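You operate a simulated robot arm through the tools that you are given. There is no shell and no other tool. Be economical: measure what you need, move in short steps, check, and stop when the job is done.

You run a simulated two-armed robot. Do the job below in one go: nothing can be reset, and whatever is moved stays where it is left.

TASK
Close down the checker: switch off, rack the grey lead, cap both sockets.
Fine: the ringed plug goes in the back rail; touch no key of the pad.

The check looks at the end state, three seconds after you hand in, the way a careful person would. Anything else that was tipped, shoved, dropped, spilled or broken makes it a failure. Lids that push on must go on centred and level and be pressed home; caps that screw on are set level and turned clockwise until they are tight.

THE ROBOT
Two 7-joint arms with two-finger grippers on one trunk, on a base that drives. Base frame: it is fixed to the floor where the robot stands at the start and does not move with it; the origin is under the middle of the robot, x ahead of it, y to its left, z up; the surface under the hand at the start is at about z = 800. Readings come in mm, degrees, newtons and seconds.
The left shoulder is at the start at [82, 216, 1269], the right one opposite. With the tool pointing down near the work surface each hand reaches from about 160 to 860 mm from the robot's upright axis, wherever it stands, measured 20 degrees to its own side. Places, roughly: back rail number three socket [800, -400, 800]; checker switch [600, 0, 900]; dust cap (2x2x3 cm) [400, 100, 800]; front rail number three socket [600, -500, 800]; number one checker socket [700, -200, 800]; number two checker socket [600, -200, 800]; plain grey plug (3x4x5 cm) [600, -200, 900]; ringed grey plug (3x4x5 cm) [700, -200, 900]. Payload 3.43 kg a hand.
The tool frame of a hand sits at the grasp point between the pads (the TCP): z along the fingers, y along the line on which they close. The tips reach 20 mm beyond it. Largest opening 124 mm; the body of the gripper starts 93 mm behind the TCP.
Orientation is that of the tool frame in the base frame, as a unit quaternion [x, y, z, w]. With the fingers straight down and closing along the base's y, the tool's x points along the base's -x, its y along +y and its z along -z.

THE INTERFACE
- The arms move only by the tool apply_moves. It takes "left_deltas", "right_deltas" or both (then of equal length, played together; a hand with none holds still); each is one flat list of numbers, 7 for each row, row after row: the shift along the base's x, y, z in units of 40 mm (1.0 is 40 mm), then the turn, a rotation vector about the base's x, y, z in units of 6 degrees (1.0 is 6 degrees), then the opening, from 0 (shut) to 1 (fully open). In form: [dx, dy, dz, ax, ay, az, jaw, dx, dy, dz, ax, ay, az, jaw, ...]. A call has 1 to 8 rows; each row shifts and turns the commanded pose from where the row before left it. A call with a number of a shift or a turn outside -1 to 1 is refused whole. Rows are played at 5 a second. More than 50 mm and 8.6 degrees between two rows, or a gripper value outside its range, and nothing of the call is played. A pose out of reach is approached as far as the arm can. The call stops where the force on the tool passes 40 N (or 10 N more than at its start, if that is more) or the arm is blocked; 0.2 s more then pass. The fingers move at their own pace (about 72 mm/s each) and stop on an object; they squeeze with about 43 N. The grip force told is the motor's: it shows also when the fingers shut on nothing. Time passes only in rows, and 0.2 s behind the last, so rows that do not move let the fingers close. The reply holds the time, the measured pose of the TCP, the force on the tool along the base axes, the opening and the grip force, in the units named above and with some noise, with the torque about the TCP (base axes, N m) and any sound that the robot's microphone picked up.
- Cameras (640 x 400 px; columns grow to the right, rows downward): "scene" is now at [192.4, -20.4, 1405.9]; the picture's right is [-0.29, -0.96, 0.00], its down [-0.80, 0.25, -0.55] and it looks along [0.52, -0.16, -0.84] (base axes); focal length 263 px, centre (320, 200). "left" rides on the left gripper at [82, -14, -140] in its tool frame; the picture's right is [0.17, 0.99, 0.00], its down [-0.83, 0.14, -0.54] and it looks along [-0.53, 0.09, 0.84] (tool axes); focal length 243 px, centre (320, 200). "right" rides on the right gripper at [82, 14, -140] in its tool frame; the picture's right is [-0.17, 0.99, 0.00], its down [-0.83, -0.14, -0.54] and it looks along [-0.53, -0.09, 0.84] (tool axes); focal length 243 px, centre (320, 200). There is no depth. A picture from a camera that has moved, and an enlarged one, comes with that camera's place and axes in the base frame and with its lens.
- capture(camera): a new picture of that camera. No time passes.
- raise_lower(by): slides the trunk up (or, below 0, down) by that many mm; the arms and the scene camera ride with it, the base frame stays. It gives what a move gives, with no picture.
- steer(legs): drives the robot by 1 to 6 legs, each [ahead, left, turn to the left] in mm, mm and degrees, along the robot's own axes; the way and the turn of a leg run together, so that a leg with both is an arc; at most 1500 mm and 180 degrees a leg. The arms and the cameras ride along, it lands a little off, and it stops where it bumps. It gives what a move gives.
- turn_head(pan, tilt): turns the head with the scene camera to pan (to the left, within 80 degrees either way) and tilt (down, from -29 to 69), counted from straight ahead of the robot. It gives what a move gives.
- enlarge(camera, box): a new picture of the part [left, top, right, bottom] of that camera's present view, enlarged. No time passes.
- finish_job(): hands the job in; it is judged then, once.

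Work in short steps. Places have to be worked out from the pictures, the camera data and where the tool is seen: move nearer, look again, correct. Check each grasp and each placing, and mend what went wrong. You have 120 turns and 92 pictures in all, those below and enlarged ones among them. Open the grippers and draw the arms clear of the work before you hand the job in, unless the task says otherwise; then end with one line.

The tools are called after "Call:" as name(argument=value, ...) on one line, values as JSON. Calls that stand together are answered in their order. apply_moves: Moves the arms, as the interface text tells. Its arguments: {"type":"object","properties":{"left_deltas":{"type":"array"},"right_deltas":{"type":"array"}},"required":[]} The other tools are called the same way: raise_lower (by) slides the trunk up or down; steer (legs) drives the base; turn_head (pan, tilt) turns the head that bears the scene camera; capture (camera) takes a picture; enlarge (camera, box) takes an enlarged picture of a part of a camera's view; finish_job () hands the job in.

At the start:

```text
time: 0.0
left_tcp_pos: [431.5, 45.4, 1145.3]
left_tool_rot: [0.0, 1.0, 0.0, 0.0]
left_force: [1.3, 0.3, 0.1]
left_ft_torque: [-0.01, 0.02, 0.02]
left_width: 124.0
left_grasp_force: 0.1
right_tcp_pos: [492.1, -409.2, 1103.0]
right_tool_rot: [0.0, 1.0, 0.001, 0.0]
right_force: [0.5, 0.3, 0.0]
right_ft_torque: [-0.03, 0.01, 0.01]
right_width: 124.0
right_grasp_force: 0.1
trunk travel left (down, up): [-425.0, 166.0]
robot x, y, heading: [-1.3, 0.6, 0.2]
head pan, tilt: [-17.1, 56.9]
```

scene: 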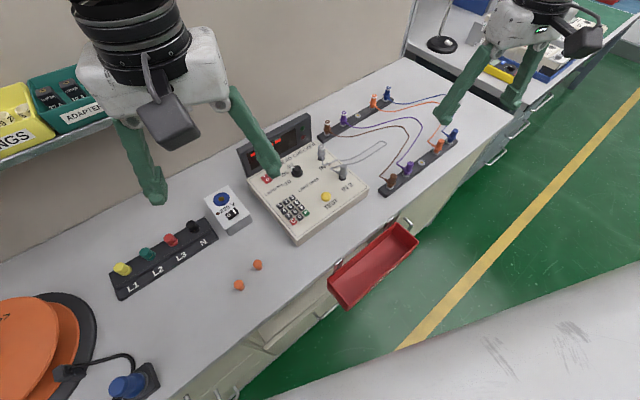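
right: 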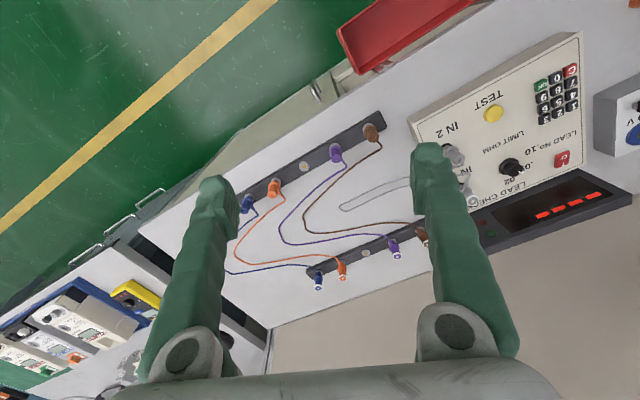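
left: 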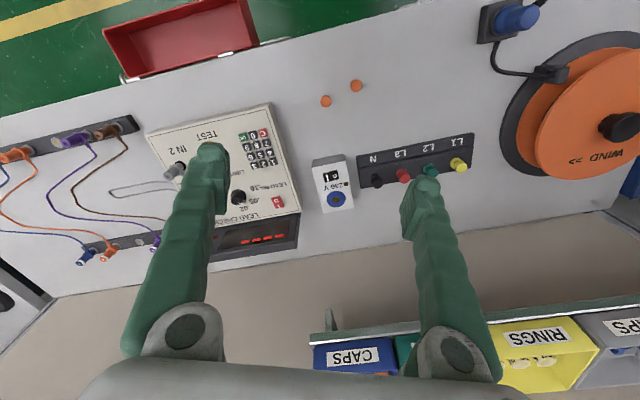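

The scene shows the checker, two rails, and two orange dust caps. I'll enlarge the checker area and the caps for detail.

Call:
enlarge(camera="scene", box=[230, 110, 390, 250])

Call:
enlarge(camera="scene", box=[310, 80, 470, 200])

Call:
enlarge(camera="scene", box=[200, 230, 300, 300])

```text
2.86 times, centred on (310, 180) of scene
camera zoom: at [192.4, -20.4, 1405.9], right [-0.29, -0.96, 0.0], down [-0.8, 0.25, -0.55], along [0.52, -0.16, -0.84], focal length 752 px, centre (349, 257)
```

zoom: 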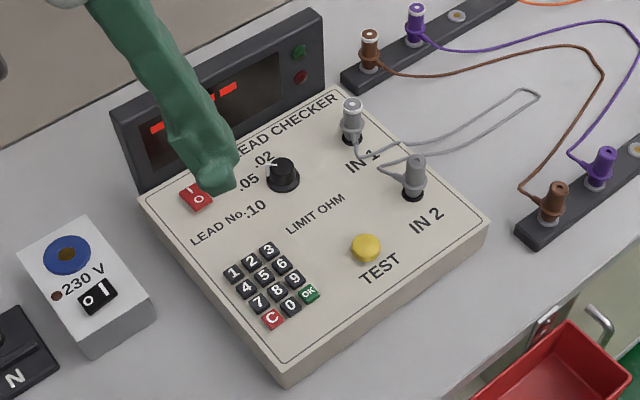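

```text
3.33 times, centred on (390, 140) of scene
camera zoom: at [192.4, -20.4, 1405.9], right [-0.29, -0.96, 0.0], down [-0.8, 0.25, -0.55], along [0.52, -0.16, -0.84], focal length 878 px, centre (87, 400)
```

zoom: 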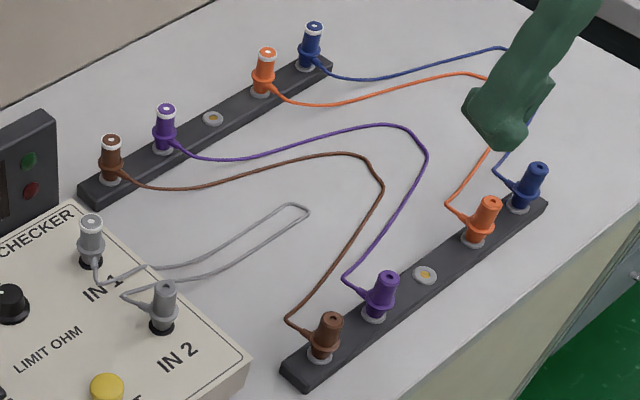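

```text
5.71 times, centred on (250, 265) of scene
camera zoom: at [192.4, -20.4, 1405.9], right [-0.29, -0.96, 0.0], down [-0.8, 0.25, -0.55], along [0.52, -0.16, -0.84], focal length 1504 px, centre (720, -171)
```

zoom: 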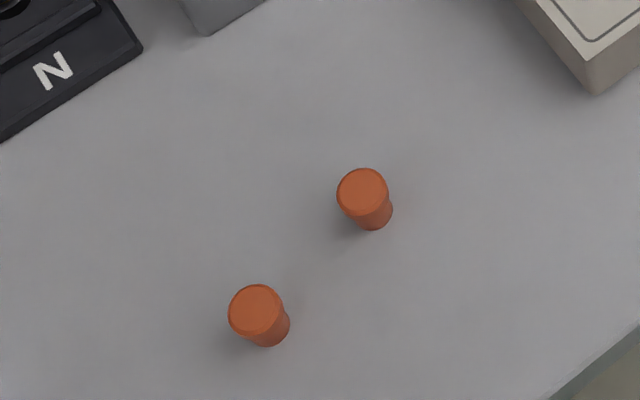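

I estimate the bench is turned about 22° to the left. The caps are near (430,55) and (395,101), IN1 near (669,-167), IN2 near (588,-203), and the switch near (640,-10). I'll move the left hand above the switch to look closer.

Call:
apply_moves(left_deltas=[0.75, -0.23, -0.6, 0, 0, 0, 1, 0.75, -0.23, -0.6, 0, 0, 0, 1, 0.75, -0.23, -0.6, 0, 0, 0, 1, 0.75, -0.23, -0.6, 0, 0, 0, 1, 0.75, -0.23, -0.6, 0, 0, 0, 1, 0.75, -0.23, -0.6, 0, 0, 0, 1])

Call:
capture(camera="left")

Call:
capture(camera="scene")

```text
time: 1.5
left_tcp_pos: [651.0, 35.1, 1038.1]
left_tool_rot: [-0.064, 0.997, -0.048, 0.008]
left_force: [0.6, 0.4, -0.1]
left_ft_torque: [0.03, -0.01, -0.03]
left_width: 123.9
left_grasp_force: 0.0
right_tcp_pos: [492.3, -409.7, 1103.4]
right_tool_rot: [0.0, 1.0, -0.001, -0.001]
right_force: [0.8, -0.1, 0.4]
right_ft_torque: [-0.02, 0.01, 0.02]
right_width: 123.8
right_grasp_force: 0.0
trunk travel left (down, up): [-425.0, 166.0]
robot x, y, heading: [-1.2, 0.5, 0.3]
head pan, tilt: [-17.1, 56.9]
stopped in row 6 (left hand): the arm was blocked; the commanded pose is now the measured one
```

```text
85 pictures are left
camera left: at [568.2, 24.2, 1176.3], right [-0.29, 0.95, -0.1], down [0.79, 0.29, 0.53], along [0.54, 0.08, -0.84], focal length 243 px, centre (320, 200)
```

left: 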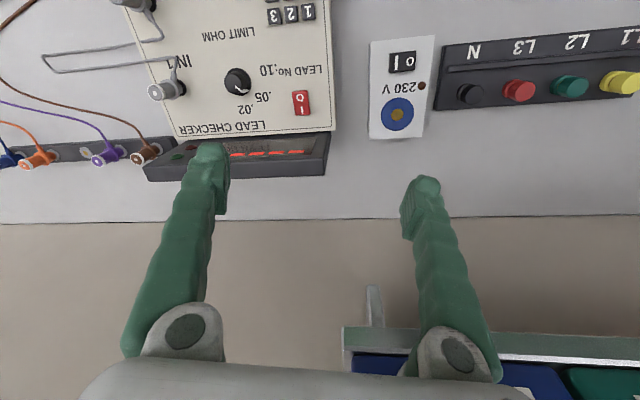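

```text
84 pictures are left
camera scene: at [193.4, -20.2, 1405.8], right [-0.29, -0.96, 0.0], down [-0.8, 0.25, -0.55], along [0.52, -0.16, -0.84], focal length 263 px, centre (320, 200)
```

scene: 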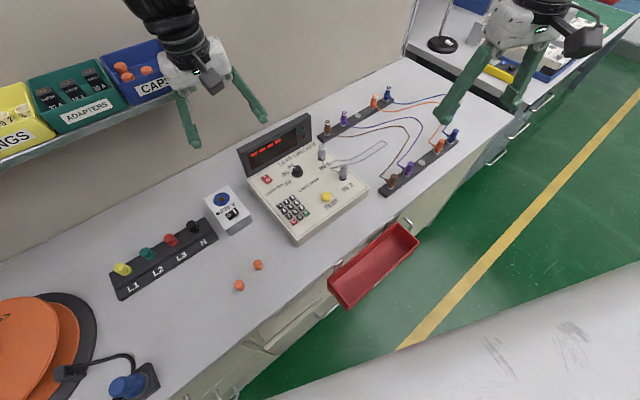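

The left arm was blocked and the hand turned a little, maybe near the shelf. I'll back off a bit and level the hand, then see how it responds.

Call:
apply_moves(left_deltas=[-0.7, -0.3, 0.0, 0.46, 0.07, -0.6, 1, -0.7, -0.3, 0.0, 0.46, 0.07, -0.6, 1, 0, 0, 0, 0, 0, 0, 1])

```text
time: 2.5
left_tcp_pos: [614.3, 45.8, 1042.5]
left_tool_rot: [-0.041, 0.999, -0.019, -0.004]
left_force: [0.4, 0.5, 0.5]
left_ft_torque: [-0.01, -0.01, 0.0]
left_width: 124.2
left_grasp_force: 0.0
right_tcp_pos: [492.0, -407.9, 1102.9]
right_tool_rot: [0.0, 1.0, 0.001, 0.0]
right_force: [-0.2, -0.7, 0.8]
right_ft_torque: [-0.01, 0.02, 0.01]
right_width: 123.9
right_grasp_force: 0.0
trunk travel left (down, up): [-425.0, 166.0]
robot x, y, heading: [-1.4, 1.3, 0.1]
head pan, tilt: [-17.1, 56.9]
stopped in row 3 (left hand): the arm was blocked; the commanded pose is now the measured one
```

Still blocked, and y moved the wrong way. I'll turn the head up to see the left arm.

Call:
turn_head(pan=5, tilt=25)

Call:
capture(camera="scene")

```text
time: 3.5
left_tcp_pos: [614.3, 44.3, 1041.3]
left_tool_rot: [-0.041, 0.999, -0.018, -0.004]
left_force: [-0.1, 0.2, -0.3]
left_ft_torque: [0.0, 0.01, 0.01]
left_width: 123.9
left_grasp_force: 0.1
right_tcp_pos: [492.4, -409.3, 1104.5]
right_tool_rot: [0.0, 1.0, 0.0, 0.0]
right_force: [-1.0, -0.3, 0.0]
right_ft_torque: [0.02, -0.01, -0.03]
right_width: 123.9
right_grasp_force: 0.0
trunk travel left (down, up): [-425.0, 166.0]
robot x, y, heading: [2.6, -0.1, 0.1]
head pan, tilt: [5.0, 25.0]
```

```text
83 pictures are left
camera scene: at [217.1, 8.5, 1452.1], right [0.09, -1.0, 0.0], down [-0.42, -0.04, -0.91], along [0.9, 0.08, -0.42], focal length 263 px, centre (320, 200)
```

scene: 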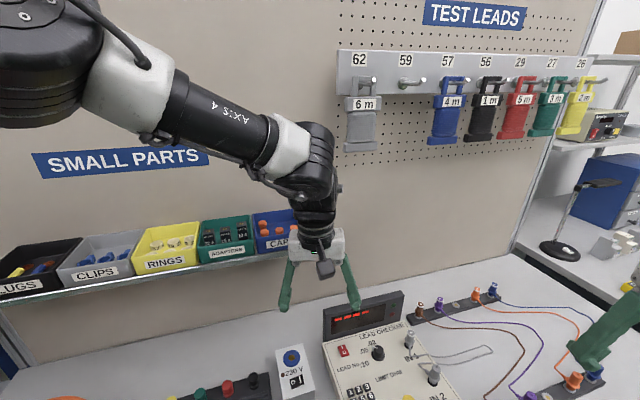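

By triangulation the shelf corner is near (664,75,1126), so the gripper body is right at the shelf. I'll back off straight toward the robot in small steps.

Call:
apply_moves(left_deltas=[-0.5, 0, 0, 0, 0, 0, 1, -0.5, 0, 0, 0, 0, 0, 1, -0.5, 0, 0, 0, 0, 0, 1])

Call:
capture(camera="scene")

```text
time: 4.3
left_tcp_pos: [551.4, 41.9, 1039.9]
left_tool_rot: [-0.039, 0.999, -0.017, -0.003]
left_force: [-0.6, 0.9, 0.2]
left_ft_torque: [0.0, 0.0, -0.02]
left_width: 124.1
left_grasp_force: 0.0
right_tcp_pos: [491.5, -408.1, 1103.3]
right_tool_rot: [0.0, 1.0, 0.0, 0.0]
right_force: [-0.8, -0.1, -0.8]
right_ft_torque: [0.0, 0.0, 0.02]
right_width: 124.1
right_grasp_force: 0.1
trunk travel left (down, up): [-425.0, 166.0]
robot x, y, heading: [-0.1, 0.7, 0.3]
head pan, tilt: [5.0, 25.0]
```

```text
82 pictures are left
camera scene: at [216.9, 8.9, 1452.3], right [0.09, -1.0, 0.0], down [-0.42, -0.04, -0.91], along [0.9, 0.08, -0.42], focal length 263 px, centre (320, 200)
```

scene: 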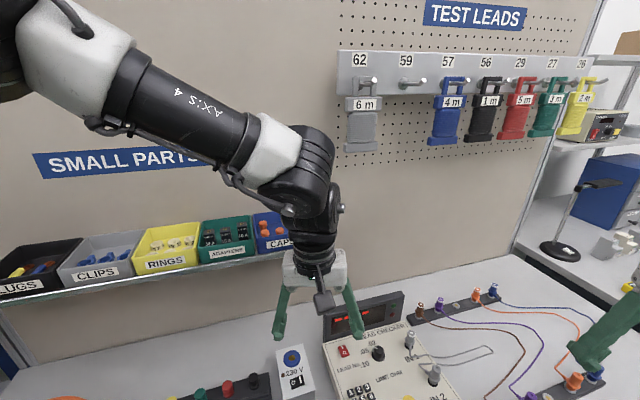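

The arm is free and the shelf looks undisturbed. I'll stow the left hand near the robot and look at the floor to the right before I plan any driving.

Call:
apply_moves(left_deltas=[-0.9, 0.3, 0.5, 0.17, 0, -0.38, 1, -0.9, 0.3, 0.5, 0.16, 0, -0.37, 1, -0.9, 0.5, 0.4, 0, 0, 0, 1, -0.8, 0.8, 0.4, 0, 0, 0, 1, -0.5, 1, 0.3, 0, 0, 0, 1, 0, 1, 0, 0, 0, 0, 1])

Call:
turn_head(pan=-60, tilt=60)

Call:
capture(camera="scene")

```text
time: 5.7
left_tcp_pos: [391.3, 200.3, 1126.0]
left_tool_rot: [0.001, 1.0, 0.0, -0.005]
left_force: [-0.1, 1.0, -0.5]
left_ft_torque: [-0.06, 0.02, -0.01]
left_width: 124.1
left_grasp_force: 0.1
right_tcp_pos: [492.6, -407.3, 1104.3]
right_tool_rot: [0.0, 1.0, -0.001, 0.0]
right_force: [-0.3, 0.3, -0.6]
right_ft_torque: [-0.01, 0.04, -0.03]
right_width: 123.9
right_grasp_force: 0.0
trunk travel left (down, up): [-425.0, 166.0]
robot x, y, heading: [-0.4, -2.8, 0.3]
head pan, tilt: [5.0, 25.0]
```

```text
time: 7.0
left_tcp_pos: [392.7, 197.4, 1125.3]
left_tool_rot: [0.001, 1.0, 0.0, -0.003]
left_force: [0.5, -0.3, -0.5]
left_ft_torque: [0.0, -0.02, 0.02]
left_width: 124.1
left_grasp_force: 0.0
right_tcp_pos: [491.6, -407.9, 1104.9]
right_tool_rot: [-0.001, 1.0, 0.0, 0.0]
right_force: [-0.4, 0.3, -0.9]
right_ft_torque: [0.02, 0.01, 0.04]
right_width: 124.0
right_grasp_force: 0.1
trunk travel left (down, up): [-425.0, 166.0]
robot x, y, heading: [-1.5, -0.5, -0.2]
head pan, tilt: [-60.0, 60.0]
```

```text
81 pictures are left
camera scene: at [158.7, -57.3, 1402.2], right [-0.87, -0.5, 0.0], down [-0.43, 0.75, -0.5], along [0.25, -0.43, -0.87], focal length 263 px, centre (320, 200)
```

scene: 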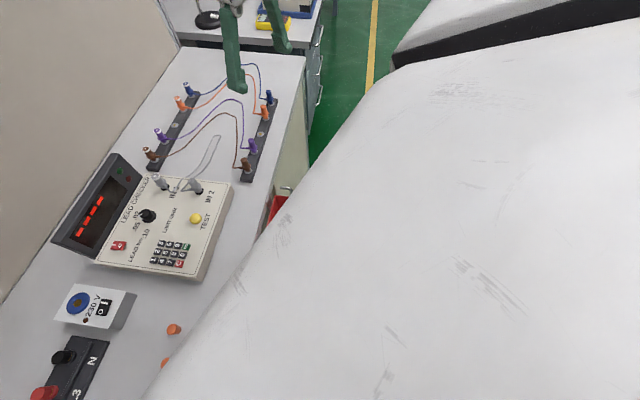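

The white shape is the robot's own shell. To put both the checker and the back rail in comfortable reach, I'll back off 100 mm, turn square to the bench (22.3° left), and slide 400 mm right.

Call:
steer(legs=[[-92, -38, 0], [0, 0, 22.3], [0, -400, 0]])

Call:
turn_head(pan=0, tilt=50)

Call:
capture(camera="scene")

```text
time: 15.2
left_tcp_pos: [346.2, -78.8, 1124.9]
left_tool_rot: [-0.189, 0.982, -0.001, -0.004]
left_force: [0.5, -0.2, -0.5]
left_ft_torque: [0.02, -0.03, -0.03]
left_width: 124.2
left_grasp_force: 0.0
right_tcp_pos: [666.2, -604.0, 1104.4]
right_tool_rot: [-0.19, 0.982, 0.0, 0.001]
right_force: [-0.3, 0.2, -0.1]
right_ft_torque: [0.0, -0.03, 0.01]
right_width: 124.0
right_grasp_force: 0.0
trunk travel left (down, up): [-425.0, 166.0]
robot x, y, heading: [55.4, -410.0, 21.8]
head pan, tilt: [-60.0, 60.0]
```

```text
time: 16.5
left_tcp_pos: [346.7, -79.0, 1126.9]
left_tool_rot: [-0.189, 0.982, 0.0, -0.004]
left_force: [0.1, 0.5, 0.3]
left_ft_torque: [0.01, -0.02, 0.0]
left_width: 124.1
left_grasp_force: 0.1
right_tcp_pos: [664.9, -605.8, 1103.5]
right_tool_rot: [-0.189, 0.982, 0.0, 0.0]
right_force: [-0.1, -0.4, -0.1]
right_ft_torque: [0.01, -0.01, 0.0]
right_width: 124.0
right_grasp_force: 0.1
trunk travel left (down, up): [-425.0, 166.0]
robot x, y, heading: [59.3, -409.4, 21.7]
head pan, tilt: [0.0, 50.0]
```

```text
80 pictures are left
camera scene: at [244.5, -332.0, 1414.7], right [0.37, -0.93, 0.0], down [-0.71, -0.29, -0.64], along [0.6, 0.24, -0.77], focal length 263 px, centre (320, 200)
```

scene: 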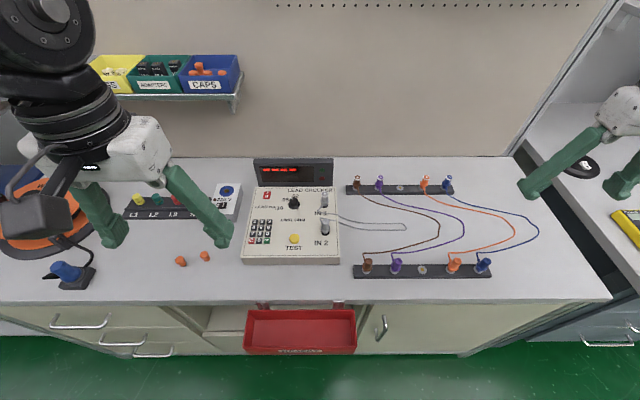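

The robot is square to the bench now. I'll zoom on the checker and rails.

Call:
enlarge(camera="scene", box=[240, 150, 350, 270])

Call:
enlarge(camera="scene", box=[340, 165, 500, 285])

Call:
enlarge(camera="scene", box=[150, 220, 250, 290])

```text
3.33 times, centred on (295, 210) of scene
camera zoom: at [244.5, -332.0, 1414.7], right [0.37, -0.93, 0.0], down [-0.71, -0.29, -0.64], along [0.6, 0.24, -0.77], focal length 878 px, centre (403, 167)
```

zoom: 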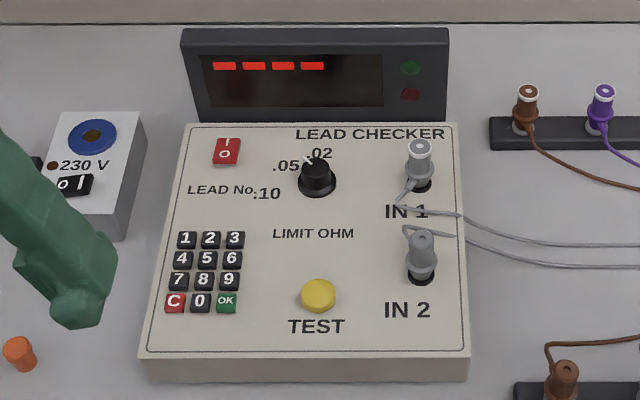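

```text
3.33 times, centred on (420, 225) of scene
camera zoom: at [244.5, -332.0, 1414.7], right [0.37, -0.93, 0.0], down [-0.71, -0.29, -0.64], along [0.6, 0.24, -0.77], focal length 878 px, centre (-13, 117)
```

zoom: 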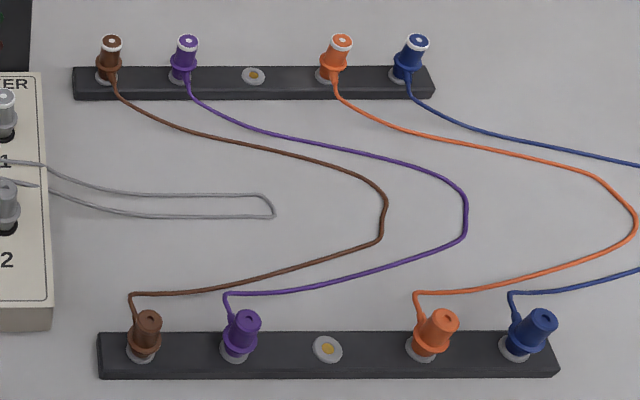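

```text
5.71 times, centred on (200, 255) of scene
camera zoom: at [244.5, -332.0, 1414.7], right [0.37, -0.93, 0.0], down [-0.71, -0.29, -0.64], along [0.6, 0.24, -0.77], focal length 1504 px, centre (1006, -114)
```

zoom: 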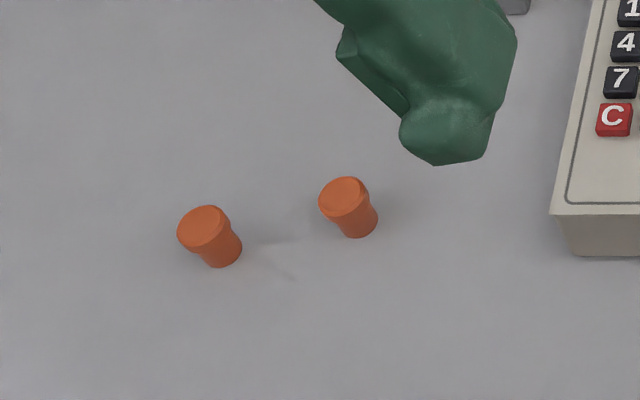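

IN1 ≈(681,-173), IN2 ≈(600,-205), and the panel is at z≈840. Back rail #3 is near (849,-356), front rail #3 near (603,-461), and the O half of the rocker (front half) near (642,-11). I'll bring the right hand over to the switch and stay low of the shelf edge.

Call:
apply_moves(right_deltas=[-0.09, 0.97, -0.17, 0, 0, 0, 1, -0.09, 0.97, -0.17, 0, 0, 0, 1, -0.09, 0.97, -0.17, 0, 0, 0, 1, -0.09, 0.97, -0.17, 0, 0, 0, 1, -0.09, 0.97, -0.17, 0, 0, 0, 1, -0.09, 0.97, -0.17, 0, 0, 0, 1, -0.09, 0.97, -0.17, 0, 0, 0, 1, -0.09, 0.97, -0.17, 0, 0, 0, 1])

Call:
apply_moves(right_deltas=[-0.09, 0.97, -0.17, 0, 0, 0, 1, -0.09, 0.97, -0.17, 0, 0, 0, 1, -0.09, 0.97, -0.17, 0, 0, 0, 1, -0.09, 0.97, -0.17, 0, 0, 0, 1, -0.09, 0.97, -0.17, 0, 0, 0, 1, -0.09, 0.97, -0.17, 0, 0, 0, 1, -0.09, 0.97, -0.17, 0, 0, 0, 1])

Call:
capture(camera="right")

```text
time: 18.3
left_tcp_pos: [346.5, -78.7, 1126.5]
left_tool_rot: [-0.189, 0.982, -0.001, -0.004]
left_force: [-0.5, -1.1, -1.0]
left_ft_torque: [-0.05, 0.0, 0.01]
left_width: 124.1
left_grasp_force: 0.0
right_tcp_pos: [644.9, -424.9, 1070.1]
right_tool_rot: [-0.19, 0.982, 0.002, 0.0]
right_force: [0.3, 0.5, -0.7]
right_ft_torque: [0.0, 0.05, 0.0]
right_width: 123.9
right_grasp_force: 0.1
right hand out of reach, approached as far as the arm can: row 5, 6, 7, 8
trunk travel left (down, up): [-425.0, 166.0]
robot x, y, heading: [54.3, -404.4, 21.9]
head pan, tilt: [0.0, 50.0]
```

```text
time: 19.9
left_tcp_pos: [347.3, -78.7, 1126.5]
left_tool_rot: [-0.189, 0.982, -0.001, -0.004]
left_force: [0.2, 0.6, 0.1]
left_ft_torque: [0.02, 0.0, 0.0]
left_width: 124.1
left_grasp_force: 0.1
right_tcp_pos: [643.0, -425.2, 1068.2]
right_tool_rot: [-0.189, 0.982, 0.003, 0.001]
right_force: [0.2, -0.2, -1.3]
right_ft_torque: [0.01, 0.02, -0.01]
right_width: 123.8
right_grasp_force: 0.0
right hand out of reach, approached as far as the arm can: row 1, 2, 3, 4, 5, 6, 7
trunk travel left (down, up): [-425.0, 166.0]
robot x, y, heading: [54.7, -407.4, 21.9]
head pan, tilt: [0.0, 50.0]
```

```text
76 pictures are left
camera right: at [563.3, -442.7, 1208.9], right [-0.21, 0.98, 0.0], down [0.82, 0.18, 0.54], along [0.53, 0.12, -0.84], focal length 243 px, centre (320, 200)
```

right: 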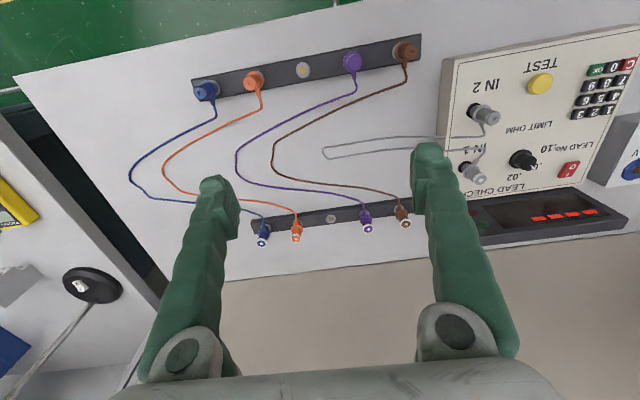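

The right arm reports out of reach here even though the spot is near, so it may be a joint-limit matter at this height. I'll test by moving down.

Call:
apply_moves(right_deltas=[0, 0, -1, 0, 0, 0, 1, 0, 0, -1, 0, 0, 0, 1])

```text
time: 20.5
left_tcp_pos: [348.4, -78.9, 1125.9]
left_tool_rot: [-0.189, 0.982, -0.001, -0.004]
left_force: [0.0, -0.5, 1.2]
left_ft_torque: [-0.03, 0.01, 0.01]
left_width: 124.1
left_grasp_force: 0.1
right_tcp_pos: [643.5, -426.0, 988.8]
right_tool_rot: [-0.189, 0.982, 0.0, -0.001]
right_force: [1.3, 0.5, 0.6]
right_ft_torque: [0.03, 0.01, 0.04]
right_width: 124.1
right_grasp_force: 0.1
trunk travel left (down, up): [-425.0, 166.0]
robot x, y, heading: [55.1, -407.4, 22.0]
head pan, tilt: [0.0, 50.0]
```

Moving down worked and the command follows the real pose. I'll try moving left again at this height.

Call:
apply_moves(right_deltas=[-0.1, 0.97, 0, 0, 0, 0, 1, -0.1, 0.97, 0, 0, 0, 0, 1, -0.1, 0.97, 0, 0, 0, 0, 1])

```text
time: 21.3
left_tcp_pos: [347.3, -79.6, 1126.4]
left_tool_rot: [-0.189, 0.982, 0.0, -0.003]
left_force: [0.0, -0.5, 0.3]
left_ft_torque: [-0.03, 0.0, 0.02]
left_width: 123.7
left_grasp_force: 0.0
right_tcp_pos: [639.0, -417.2, 987.9]
right_tool_rot: [-0.19, 0.982, 0.002, 0.0]
right_force: [-0.3, -0.1, -0.4]
right_ft_torque: [-0.02, 0.0, -0.01]
right_width: 123.6
right_grasp_force: 0.1
right hand out of reach, approached as far as the arm can: row 1, 2, 3
trunk travel left (down, up): [-425.0, 166.0]
robot x, y, heading: [56.6, -405.3, 22.1]
head pan, tilt: [0.0, 50.0]
```

The right arm is limited inward here. I'll test whether turning the wrist frees it.

Call:
apply_moves(right_deltas=[0, 0, 0, 0, 0, 1, 1, 0, 0, 0, 0, 0, 1, 1, 0, 0, 0, 0, 0, 1, 1, 0, 0.9, 0, 0, 0, 0, 1, 0, 0.9, 0, 0, 0, 0, 1])

```text
time: 22.5
left_tcp_pos: [346.6, -78.7, 1125.8]
left_tool_rot: [-0.189, 0.982, -0.001, -0.003]
left_force: [-0.2, -0.6, 0.2]
left_ft_torque: [-0.02, 0.01, 0.03]
left_width: 123.9
left_grasp_force: 0.1
right_tcp_pos: [638.4, -417.2, 989.2]
right_tool_rot: [-0.341, 0.94, 0.001, 0.001]
right_force: [0.1, -0.1, 0.4]
right_ft_torque: [-0.01, 0.01, 0.01]
right_width: 123.9
right_grasp_force: 0.0
right hand out of reach, approached as far as the arm can: row 4, 5
trunk travel left (down, up): [-425.0, 166.0]
robot x, y, heading: [55.4, -411.5, 22.0]
head pan, tilt: [0.0, 50.0]
```

Only translation inward is limited. I'll try pulling back toward the robot and going left from there, in case this is just a bad elbow posture.

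Call:
apply_moves(right_deltas=[-0.9, -0.37, 0.3, 0, 0, -1, 1, -0.9, -0.37, 0.3, 0, 0, -1, 1, -0.9, -0.37, 0.3, 0, 0, -1, 1, -0.9, -0.37, 0.3, 0, 0, 0, 1, -0.37, 0.9, 0, 0, 0, 0, 1, -0.37, 0.9, 0, 0, 0, 0, 1, -0.37, 0.9, 0, 0, 0, 0, 1])

Call:
turn_head(pan=-20, tilt=30)

Call:
capture(camera="scene")

```text
time: 24.1
left_tcp_pos: [346.6, -79.0, 1126.0]
left_tool_rot: [-0.189, 0.982, 0.0, -0.003]
left_force: [-0.9, 0.8, -0.6]
left_ft_torque: [0.0, -0.02, -0.01]
left_width: 124.0
left_grasp_force: 0.1
right_tcp_pos: [570.8, -479.5, 1035.8]
right_tool_rot: [-0.215, 0.977, 0.0, 0.0]
right_force: [0.2, 0.5, 0.2]
right_ft_torque: [-0.02, 0.02, -0.01]
right_width: 124.2
right_grasp_force: 0.1
right hand out of reach, approached as far as the arm can: row 3, 4, 5, 6, 7
trunk travel left (down, up): [-425.0, 166.0]
robot x, y, heading: [57.3, -405.0, 21.9]
head pan, tilt: [0.0, 50.0]
```

```text
time: 24.9
left_tcp_pos: [347.6, -78.4, 1125.8]
left_tool_rot: [-0.189, 0.982, 0.0, -0.003]
left_force: [1.4, 0.0, 0.2]
left_ft_torque: [0.0, 0.02, 0.01]
left_width: 124.0
left_grasp_force: 0.1
right_tcp_pos: [570.7, -479.2, 1035.4]
right_tool_rot: [-0.215, 0.977, 0.0, -0.001]
right_force: [0.2, -0.8, -0.3]
right_ft_torque: [0.02, -0.02, 0.01]
right_width: 123.8
right_grasp_force: 0.0
trunk travel left (down, up): [-425.0, 166.0]
robot x, y, heading: [56.6, -407.8, 22.3]
head pan, tilt: [-20.0, 30.0]
```

```text
75 pictures are left
camera scene: at [263.4, -357.6, 1444.2], right [0.03, -1.0, 0.0], down [-0.5, -0.02, -0.87], along [0.87, 0.03, -0.5], focal length 263 px, centre (320, 200)
```

scene: 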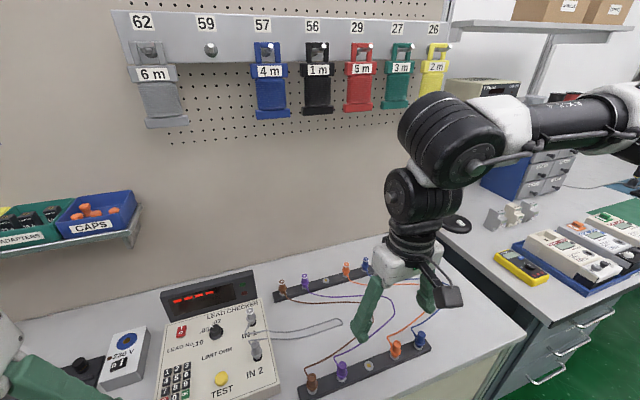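

The right arm cannot cross inward of about its shoulder. So I'll use the left hand for the switch from here, and later drive so the right hand can handle the plugs. I'm moving the left hand to hover in front of the switch.

Call:
apply_moves(left_deltas=[0.85, 0.18, -0.39, 0, 0, 0, 1, 0.85, 0.18, -0.39, 0, 0, 0, 1, 0.85, 0.18, -0.39, 0, 0, 0, 1, 0.85, 0.18, -0.39, 0, 0, 0, 1, 0.85, 0.18, -0.39, 0, 0, 0, 1, 0.85, 0.18, -0.39, 0, 0, 0, 1, 0.85, 0.18, -0.39, 0, 0, 0, 1])

Call:
capture(camera="left")

```text
time: 26.5
left_tcp_pos: [496.2, -61.4, 1062.2]
left_tool_rot: [-0.213, 0.977, 0.004, 0.007]
left_force: [0.3, -0.3, 0.3]
left_ft_torque: [0.02, 0.04, 0.02]
left_width: 124.0
left_grasp_force: 0.0
left hand out of reach, approached as far as the arm can: row 2, 3, 4, 5, 6
right_tcp_pos: [571.7, -480.4, 1035.1]
right_tool_rot: [-0.216, 0.976, 0.001, 0.0]
right_force: [-0.3, -0.7, -0.4]
right_ft_torque: [-0.01, 0.0, -0.01]
right_width: 124.0
right_grasp_force: 0.1
trunk travel left (down, up): [-425.0, 166.0]
robot x, y, heading: [59.7, -410.0, 22.1]
head pan, tilt: [-20.0, 30.0]
```

```text
74 pictures are left
camera left: at [425.6, -111.1, 1200.4], right [-0.56, 0.83, 0.0], down [0.69, 0.47, 0.55], along [0.46, 0.31, -0.83], focal length 243 px, centre (320, 200)
```

left: 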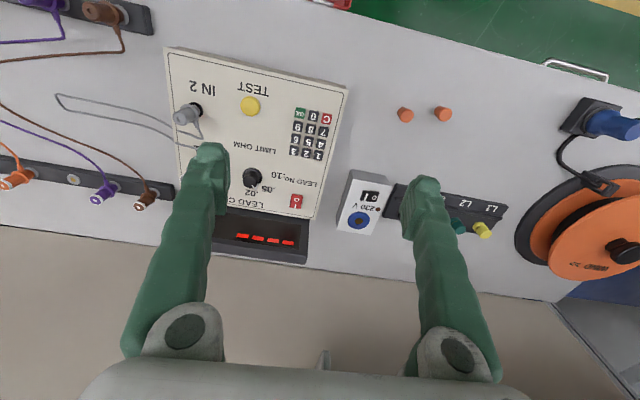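

Rows 2–6 were limited, but row 7 seems to have moved. I'll try more forward and down steps to see which direction is limited.

Call:
apply_moves(left_deltas=[0, 0, -0.8, 0, 0, 0, 1, 0, 0, -0.8, 0, 0, 0, 1, 0.6, 0.24, 0, 0, 0, 0, 1, 0.6, 0.24, 0, 0, 0, 0, 1, 0.6, 0.24, 0, 0, 0, 0, 1])

```text
time: 27.7
left_tcp_pos: [549.5, -74.2, 999.2]
left_tool_rot: [-0.215, 0.977, 0.006, 0.007]
left_force: [0.5, -0.5, 0.2]
left_ft_torque: [-0.02, 0.0, 0.0]
left_width: 124.4
left_grasp_force: 0.2
left hand out of reach, approached as far as the arm can: row 3, 4, 5
right_tcp_pos: [570.2, -480.1, 1034.8]
right_tool_rot: [-0.216, 0.976, 0.0, -0.001]
right_force: [1.2, 0.1, 0.3]
right_ft_torque: [0.02, 0.01, 0.0]
right_width: 124.1
right_grasp_force: 0.0
trunk travel left (down, up): [-425.0, 166.0]
robot x, y, heading: [55.4, -409.4, 21.9]
head pan, tilt: [-20.0, 30.0]
```

The limits look posture-dependent, with the wrists nearly at shoulder height. Raising the trunk should give the arms more room above the bench.

Call:
raise_lower(by=150)

Call:
apply_moves(left_deltas=[0.1, 0.04, -0.8, 0, 0, -0.23, 1, 0.1, 0.04, -0.8, 0, 0, -0.23, 1, 0, 0, -0.8, 0, 0, 0, 1, 0, 0, -0.8, 0, 0, 0, 1, 0.4, 0.5, -0.4, 0, 0, 0, 1, 0.4, 0.5, 0, 0, 0, 0, 1])

```text
time: 29.5
left_tcp_pos: [548.2, -78.1, 1330.8]
left_tool_rot: [-0.211, 0.964, 0.031, 0.161]
left_force: [0.2, 0.1, -0.3]
left_ft_torque: [0.01, 0.01, 0.01]
left_width: 124.1
left_grasp_force: 0.1
right_tcp_pos: [571.3, -477.8, 1184.7]
right_tool_rot: [-0.216, 0.976, 0.0, -0.001]
right_force: [0.1, -0.3, 0.4]
right_ft_torque: [-0.03, 0.04, 0.0]
right_width: 123.8
right_grasp_force: 0.0
trunk travel left (down, up): [-575.0, 16.0]
robot x, y, heading: [56.8, -410.3, 22.0]
head pan, tilt: [-20.0, 30.0]
```

```text
time: 30.9
left_tcp_pos: [557.3, -87.6, 1185.8]
left_tool_rot: [-0.189, 0.968, 0.028, 0.164]
left_force: [-0.4, 0.9, 0.9]
left_ft_torque: [0.0, -0.01, -0.03]
left_width: 123.9
left_grasp_force: 0.1
left hand out of reach, approached as far as the arm can: row 1, 2, 5, 6
right_tcp_pos: [570.5, -478.7, 1186.6]
right_tool_rot: [-0.216, 0.976, 0.001, 0.0]
right_force: [-0.1, 0.6, 0.4]
right_ft_torque: [0.03, -0.01, -0.02]
right_width: 124.0
right_grasp_force: 0.2
trunk travel left (down, up): [-575.0, 16.0]
robot x, y, heading: [59.1, -409.9, 21.9]
head pan, tilt: [-20.0, 30.0]
```

The left hand ended higher than expected and tilted, so something is physically off. I'll look.

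Call:
turn_head(pan=15, tilt=35)

Call:
capture(camera="scene")

```text
time: 31.9
left_tcp_pos: [557.2, -87.6, 1187.0]
left_tool_rot: [-0.189, 0.968, 0.028, 0.165]
left_force: [0.5, -0.1, 0.1]
left_ft_torque: [0.01, 0.01, 0.0]
left_width: 124.3
left_grasp_force: 0.0
right_tcp_pos: [571.0, -478.0, 1186.0]
right_tool_rot: [-0.216, 0.976, 0.0, 0.001]
right_force: [-0.3, 0.0, -0.4]
right_ft_torque: [0.01, -0.01, 0.0]
right_width: 124.2
right_grasp_force: 0.0
trunk travel left (down, up): [-575.0, 16.0]
robot x, y, heading: [55.0, -407.5, 21.8]
head pan, tilt: [15.0, 35.0]
```

```text
73 pictures are left
camera scene: at [152.3, -344.6, 1608.0], right [0.6, -0.8, 0.0], down [-0.46, -0.34, -0.82], along [0.66, 0.49, -0.57], focal length 263 px, centre (320, 200)
```

scene: 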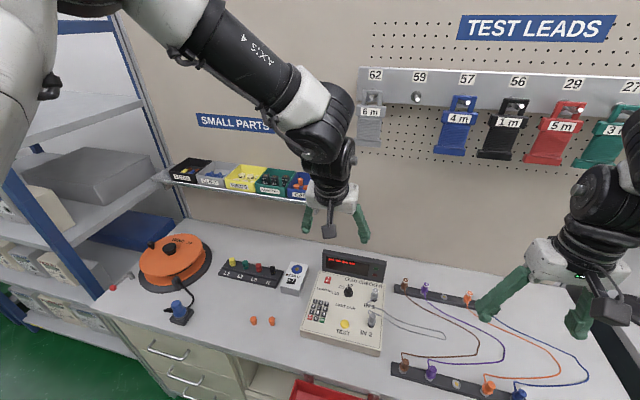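

Nothing on the bench is disturbed; the left hand just tilted because of its joint limits. I'll level it and bring it down.

Call:
apply_moves(left_deltas=[-0.5, -0.2, -0.5, -0.37, 1, 0, 1, -0.5, -0.2, -0.5, -0.37, 1, 0, 1, 0, 0, -0.5, -0.37, 1, 0, 1, 0, 0, -0.8, 0, 0, 0, 1, 0, 0, -0.8, 0, 0, 0, 1, 0, 0, -0.8, 0, 0, 0, 1])

```text
time: 33.3
left_tcp_pos: [499.4, -142.9, 1038.1]
left_tool_rot: [-0.193, 0.981, 0.001, 0.0]
left_force: [0.6, -0.4, 0.2]
left_ft_torque: [0.03, -0.02, 0.01]
left_width: 124.1
left_grasp_force: 0.0
left hand out of reach, approached as far as the arm can: row 1, 2, 3, 4, 5, 6
right_tcp_pos: [571.3, -479.2, 1185.7]
right_tool_rot: [-0.215, 0.977, 0.0, 0.0]
right_force: [0.3, 0.2, -1.0]
right_ft_torque: [0.04, 0.02, 0.0]
right_width: 123.7
right_grasp_force: 0.1
trunk travel left (down, up): [-575.0, 16.0]
robot x, y, heading: [57.6, -409.0, 22.0]
head pan, tilt: [15.0, 35.0]
```

Level again but forced rightwards. I'll probe whether the hand's yaw matters: turn the left hand clockwise 18° and then push left.

Call:
apply_moves(left_deltas=[0, 0, 0, 0, 0, -1, 1, 0, 0, 0, 0, 0, -1, 1, 0, 0, 0, 0, 0, -1, 1, -0.37, 0.9, 0, 0, 0, 0, 1, -0.37, 0.9, 0, 0, 0, 0, 1])

Call:
apply_moves(left_deltas=[0, 0, 0, 0, 0, 1, 1, 0, 0, 0, 0, 0, 1, 1, 0, 0, 0, 0, 0, 1, 1, 0, 0, 0, 0, 0, 1, 1, 0, 0, 0, 0, 0, 1, 1, 0, 0, 0, 0, 0, 1, 1, -0.37, 0.9, 0, 0, 0, 0, 1, -0.37, 0.9, 0, 0, 0, 0, 1])

```text
time: 34.5
left_tcp_pos: [390.1, -191.5, 1072.0]
left_tool_rot: [-0.048, 0.999, 0.006, -0.008]
left_force: [0.1, -0.4, -0.2]
left_ft_torque: [0.01, -0.01, -0.01]
left_width: 123.9
left_grasp_force: 0.0
left hand out of reach, approached as far as the arm can: row 1, 2, 3, 4, 5
right_tcp_pos: [570.3, -479.0, 1187.7]
right_tool_rot: [-0.216, 0.976, 0.0, 0.001]
right_force: [-0.6, -0.9, -0.4]
right_ft_torque: [0.0, -0.03, 0.0]
right_width: 124.1
right_grasp_force: 0.1
trunk travel left (down, up): [-575.0, 16.0]
robot x, y, heading: [55.5, -405.0, 21.7]
head pan, tilt: [15.0, 35.0]
```

```text
time: 36.3
left_tcp_pos: [364.1, -125.2, 1074.8]
left_tool_rot: [-0.342, 0.94, -0.001, -0.001]
left_force: [0.3, -0.2, -0.3]
left_ft_torque: [-0.08, -0.02, -0.02]
left_width: 123.9
left_grasp_force: 0.1
right_tcp_pos: [570.5, -475.6, 1187.3]
right_tool_rot: [-0.216, 0.976, -0.002, 0.001]
right_force: [0.2, 0.7, 0.1]
right_ft_torque: [-0.01, -0.02, 0.01]
right_width: 124.0
right_grasp_force: 0.1
trunk travel left (down, up): [-575.0, 16.0]
robot x, y, heading: [58.0, -408.9, 21.8]
head pan, tilt: [15.0, 35.0]
```

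Counter-clockwise yaw frees the left arm: it moved as commanded. I'll head for the switch with that yaw, and test the right arm with clockwise yaw at the same time.

Call:
apply_moves(left_deltas=[0.93, 0.38, -0.27, 0, 0, 0, 1, 0.93, 0.38, -0.27, 0, 0, 0, 1, 0.93, 0.38, -0.27, 0, 0, 0, 1, 0.93, 0.38, -0.27, 0, 0, 0, 1, 0.93, 0.38, -0.27, 0, 0, 0, 1, 0.93, 0.38, -0.27, 0, 0, 0, 1, 0.8, 0.38, -0.27, 0, 0, 0, 1], right_deltas=[0, 0, -0.5, 0, 0, -1, 1, 0, 0, -0.5, 0, 0, -1, 1, 0, 0, -0.5, 0, 0, -1, 1, 0, 0, -0.5, 0, 0, -1, 1, 0, 0, -0.5, 0, 0, 0, 1, -0.37, 0.9, 0, 0, 0, 0, 1, -0.37, 0.9, 0, 0, 0, 0, 1])

Call:
capture(camera="left")

```text
time: 37.9
left_tcp_pos: [569.2, -59.5, 1016.0]
left_tool_rot: [-0.344, 0.939, -0.001, 0.0]
left_force: [0.1, 0.2, 0.9]
left_ft_torque: [-0.03, 0.01, 0.02]
left_width: 124.1
left_grasp_force: 0.1
left hand out of reach, approached as far as the arm can: row 6, 7
right_tcp_pos: [577.6, -442.9, 1155.6]
right_tool_rot: [-0.117, 0.993, 0.001, -0.002]
right_force: [-0.5, 0.4, -0.6]
right_ft_torque: [0.0, 0.0, -0.01]
right_width: 123.9
right_grasp_force: 0.0
right hand out of reach, approached as far as the arm can: row 3, 4, 6, 7
trunk travel left (down, up): [-575.0, 16.0]
robot x, y, heading: [60.0, -407.8, 21.9]
head pan, tilt: [15.0, 35.0]
```

```text
72 pictures are left
camera left: at [515.1, -123.4, 1154.8], right [-0.76, 0.65, 0.0], down [0.54, 0.64, 0.54], along [0.35, 0.41, -0.84], focal length 243 px, centre (320, 200)
```

left: 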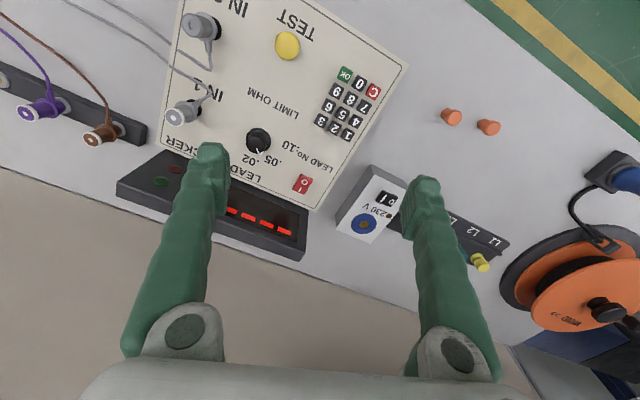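

Further but limited again, so more counter-clockwise yaw should help. I'll do that on both hands.

Call:
apply_moves(left_deltas=[0, 0, 0, 0, 0, 1, 1, 0, 0, 0, 0, 0, 1, 1, 0, 0, 0, 0, 0, 1, 1, 0, 0, 0, 0, 0, 1, 1, 0, 0, 0, 0, 0, 1, 1, 0.6, 0.45, 0, 0, 0, 1, 1, 0.6, 0.45, 0, 0, 0, 1, 1], right_deltas=[0, 0, 0, 0, 0, 1, 1, 0, 0, 0, 0, 0, 1, 1, 0, 0, 0, 0, 0, 1, 1, 0, 0, 0, 0, 0, 1, 1, 0, 0, 0, 0, 0, 1, 1, 0, 0, 0, 0, 0, 1, 1, -0.3, 0.8, 0, 0, 0, 1, 1])

```text
time: 39.5
left_tcp_pos: [617.1, -28.2, 1016.5]
left_tool_rot: [-0.657, 0.754, 0.0, -0.002]
left_force: [0.3, 0.6, 0.2]
left_ft_torque: [0.01, 0.01, 0.01]
left_width: 123.9
left_grasp_force: 0.1
right_tcp_pos: [564.4, -440.9, 1164.9]
right_tool_rot: [-0.465, 0.885, 0.002, 0.0]
right_force: [0.2, -0.7, -0.2]
right_ft_torque: [0.02, 0.01, 0.02]
right_width: 124.3
right_grasp_force: 0.2
right hand out of reach, approached as far as the arm can: row 7
trunk travel left (down, up): [-575.0, 16.0]
robot x, y, heading: [53.7, -403.5, 21.8]
head pan, tilt: [15.0, 35.0]
```

The left arm is free now at 60° yaw. I'll turn to 90° so the fingers close along the bench depth, then look at the switch.

Call:
apply_moves(left_deltas=[0, 0, 0, 0, 0, 1, 1, 0, 0, 0, 0, 0, 1, 1, 0, 0, 0, 0, 0, 1, 1, 0, 0, 0, 0, 0, 1, 1, 0, 0, 0, 0, 0, 0, 1], right_deltas=[0, 0, 0, 0, 0, 1, 1, 0, 0, 0, 0, 0, 1, 1, 0, 0, 0, 0, 0, 1, 1, 0, 0, 0, 0, 0, 1, 1, -0.3, 0.8, 0, 0, 0, 0, 1])

Call:
capture(camera="left")

```text
time: 40.7
left_tcp_pos: [618.7, -29.2, 1015.6]
left_tool_rot: [0.799, -0.601, 0.0, 0.002]
left_force: [-0.4, -0.2, -0.2]
left_ft_torque: [0.03, -0.01, 0.0]
left_width: 124.1
left_grasp_force: 0.0
right_tcp_pos: [560.9, -440.4, 1162.9]
right_tool_rot: [-0.638, 0.77, 0.002, 0.001]
right_force: [0.3, 0.3, 0.1]
right_ft_torque: [-0.03, 0.01, 0.03]
right_width: 124.0
right_grasp_force: 0.0
right hand out of reach, approached as far as the arm can: row 5
trunk travel left (down, up): [-575.0, 16.0]
robot x, y, heading: [55.8, -409.8, 22.1]
head pan, tilt: [15.0, 35.0]
```

```text
71 pictures are left
camera left: at [654.3, -104.0, 1154.5], right [-0.9, -0.43, 0.0], down [-0.36, 0.76, 0.54], along [-0.23, 0.48, -0.84], focal length 243 px, centre (320, 200)
```

left: 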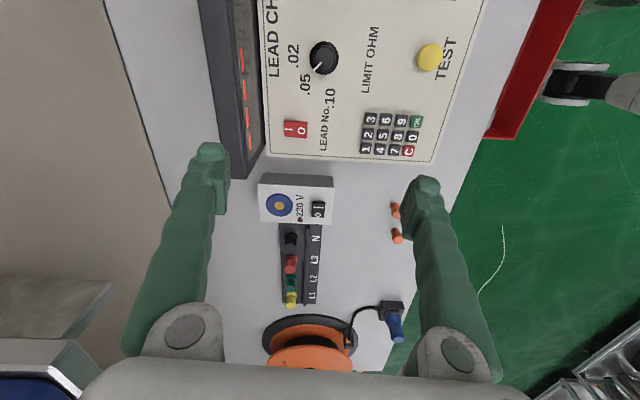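

The switch is visible. I'll zoom in for its exact edges.

Call:
enlarge(camera="left", box=[260, 90, 360, 160])

```text
5.71 times, centred on (310, 125) of left
camera zoom: at [654.3, -104.0, 1154.5], right [-0.9, -0.43, 0.0], down [-0.36, 0.76, 0.54], along [-0.23, 0.48, -0.84], focal length 1386 px, centre (377, 629)
```

zoom: 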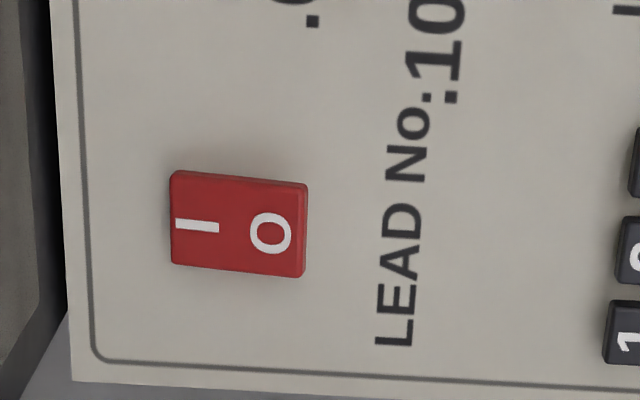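

The rocker's O half is centred at about (635,-12). I'll close the fingers and descend above its front edge, at (632,-14).

Call:
apply_moves(left_deltas=[0.17, 0.19, 0, 0, 0, 0, 0, 0.17, 0.19, 0, 0, 0, 0, 0, 0, 0, -0.8, 0, 0, 0, 0, 0, 0, -0.8, 0, 0, 0, 0, 0, 0, -0.8, 0, 0, 0, 0, 0, 0, -0.7, 0, 0, 0, 0, 0, 0, 0, 0, 0, 0, 0])

Call:
capture(camera="left")

```text
time: 42.3
left_tcp_pos: [612.2, -34.9, 900.8]
left_tool_rot: [0.799, -0.602, 0.001, 0.0]
left_force: [0.7, 1.2, -0.1]
left_ft_torque: [0.0, 0.03, -0.04]
left_width: 0.0
left_grasp_force: 34.0
left hand out of reach, approached as far as the arm can: row 4, 5, 6
right_tcp_pos: [560.8, -442.3, 1164.5]
right_tool_rot: [-0.638, 0.77, 0.002, 0.001]
right_force: [-0.4, 0.2, -0.9]
right_ft_torque: [0.01, -0.01, 0.02]
right_width: 124.2
right_grasp_force: 0.1
trunk travel left (down, up): [-575.0, 16.0]
robot x, y, heading: [57.0, -407.8, 21.7]
head pan, tilt: [15.0, 35.0]
```

```text
69 pictures are left
camera left: at [648.7, -110.4, 1039.8], right [-0.9, -0.43, 0.0], down [-0.36, 0.76, 0.54], along [-0.23, 0.48, -0.84], focal length 243 px, centre (320, 200)
```

left: 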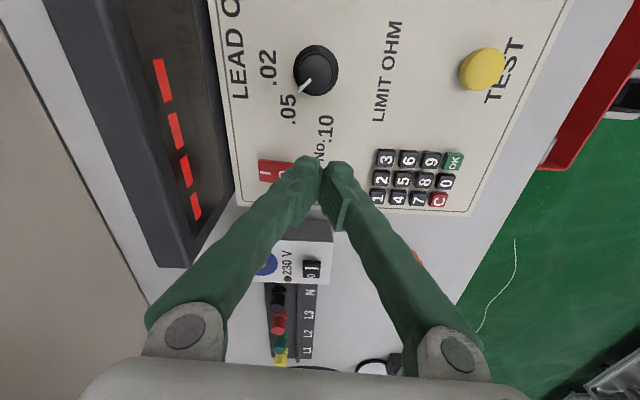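

With the trunk raised, the stretch down to the bench is too far. I'll lift the hand, lower the trunk again by 120, and then retry.

Call:
apply_moves(left_deltas=[0, 0, 1, 0, 0, 0, 0, 0, 0, 1, 0, 0, 0, 0, 0, 0, 1, 0, 0, 0, 0, 0, 0, 1, 0, 0, 0, 0])

Call:
raise_lower(by=-120)

```text
time: 43.3
left_tcp_pos: [612.3, -34.7, 1059.8]
left_tool_rot: [0.799, -0.601, 0.001, 0.002]
left_force: [-0.3, -0.3, 0.5]
left_ft_torque: [0.02, 0.0, 0.02]
left_width: 0.0
left_grasp_force: 34.4
right_tcp_pos: [560.6, -440.8, 1164.5]
right_tool_rot: [-0.638, 0.77, 0.001, 0.0]
right_force: [-0.3, 0.8, 0.5]
right_ft_torque: [0.06, -0.01, 0.02]
right_width: 123.8
right_grasp_force: 0.0
trunk travel left (down, up): [-575.0, 16.0]
robot x, y, heading: [54.9, -411.3, 21.9]
head pan, tilt: [15.0, 35.0]
```

```text
time: 44.8
left_tcp_pos: [613.4, -34.3, 941.6]
left_tool_rot: [0.799, -0.602, 0.0, 0.001]
left_force: [0.3, 0.0, -0.3]
left_ft_torque: [0.01, -0.02, -0.03]
left_width: 0.0
left_grasp_force: 34.4
right_tcp_pos: [561.9, -441.7, 1042.8]
right_tool_rot: [-0.638, 0.77, -0.001, 0.0]
right_force: [0.2, -1.3, -0.7]
right_ft_torque: [0.02, 0.01, 0.01]
right_width: 124.0
right_grasp_force: 0.0
trunk travel left (down, up): [-455.0, 136.0]
robot x, y, heading: [60.1, -409.5, 21.8]
head pan, tilt: [15.0, 35.0]
```

Good. Next I'll move to (632,-14) and lower to just above the rocker.

Call:
apply_moves(left_deltas=[0.23, 0.25, 0, 0, 0, 0, 0, 0.23, 0.25, 0, 0, 0, 0, 0, 0, 0, -0.6, 0, 0, 0, 0, 0, 0, -0.6, 0, 0, 0, 0, 0, 0, 0, 0, 0, 0, 0])

Call:
capture(camera="left")

```text
time: 46.0
left_tcp_pos: [632.9, -13.7, 892.0]
left_tool_rot: [0.799, -0.602, 0.0, 0.0]
left_force: [0.5, 0.1, 0.1]
left_ft_torque: [-0.01, -0.02, 0.0]
left_width: 0.0
left_grasp_force: 34.5
right_tcp_pos: [561.4, -440.4, 1042.8]
right_tool_rot: [-0.638, 0.77, 0.001, -0.002]
right_force: [0.5, 0.5, -0.5]
right_ft_torque: [0.01, 0.01, 0.01]
right_width: 124.0
right_grasp_force: 0.1
trunk travel left (down, up): [-455.0, 136.0]
robot x, y, heading: [55.0, -409.0, 21.8]
head pan, tilt: [15.0, 35.0]
```

```text
68 pictures are left
camera left: at [667.6, -89.7, 1030.2], right [-0.9, -0.43, 0.0], down [-0.36, 0.76, 0.54], along [-0.23, 0.48, -0.84], focal length 243 px, centre (320, 200)
```

left: 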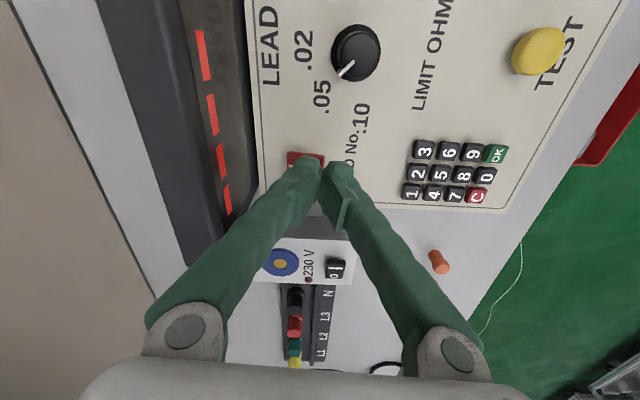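

I'm aligned over the front edge of the rocker with the tips at about z=872. I'll press down slowly and watch for the click.

Call:
apply_moves(left_deltas=[0, 0, -0.15, 0, 0, 0, 0, 0, 0, -0.12, 0, 0, 0, 0, 0, 0, -0.12, 0, 0, 0, 0, 0, 0, -0.08, 0, 0, 0, 0, 0, 0, -0.08, 0, 0, 0, 0, 0, 0, -0.08, 0, 0, 0, 0])

```text
time: 47.4
left_tcp_pos: [630.3, -14.5, 870.7]
left_tool_rot: [0.799, -0.602, 0.002, -0.001]
left_force: [-4.9, -0.2, 23.8]
left_ft_torque: [0.2, -0.06, 0.0]
left_width: 0.0
left_grasp_force: 34.4
right_tcp_pos: [558.9, -440.3, 1044.7]
right_tool_rot: [-0.638, 0.77, 0.0, 0.0]
right_force: [0.2, 0.1, 0.0]
right_ft_torque: [0.0, 0.0, -0.04]
right_width: 123.9
right_grasp_force: 0.0
trunk travel left (down, up): [-455.0, 136.0]
robot x, y, heading: [59.4, -409.3, 22.2]
head pan, tilt: [15.0, 35.0]
```

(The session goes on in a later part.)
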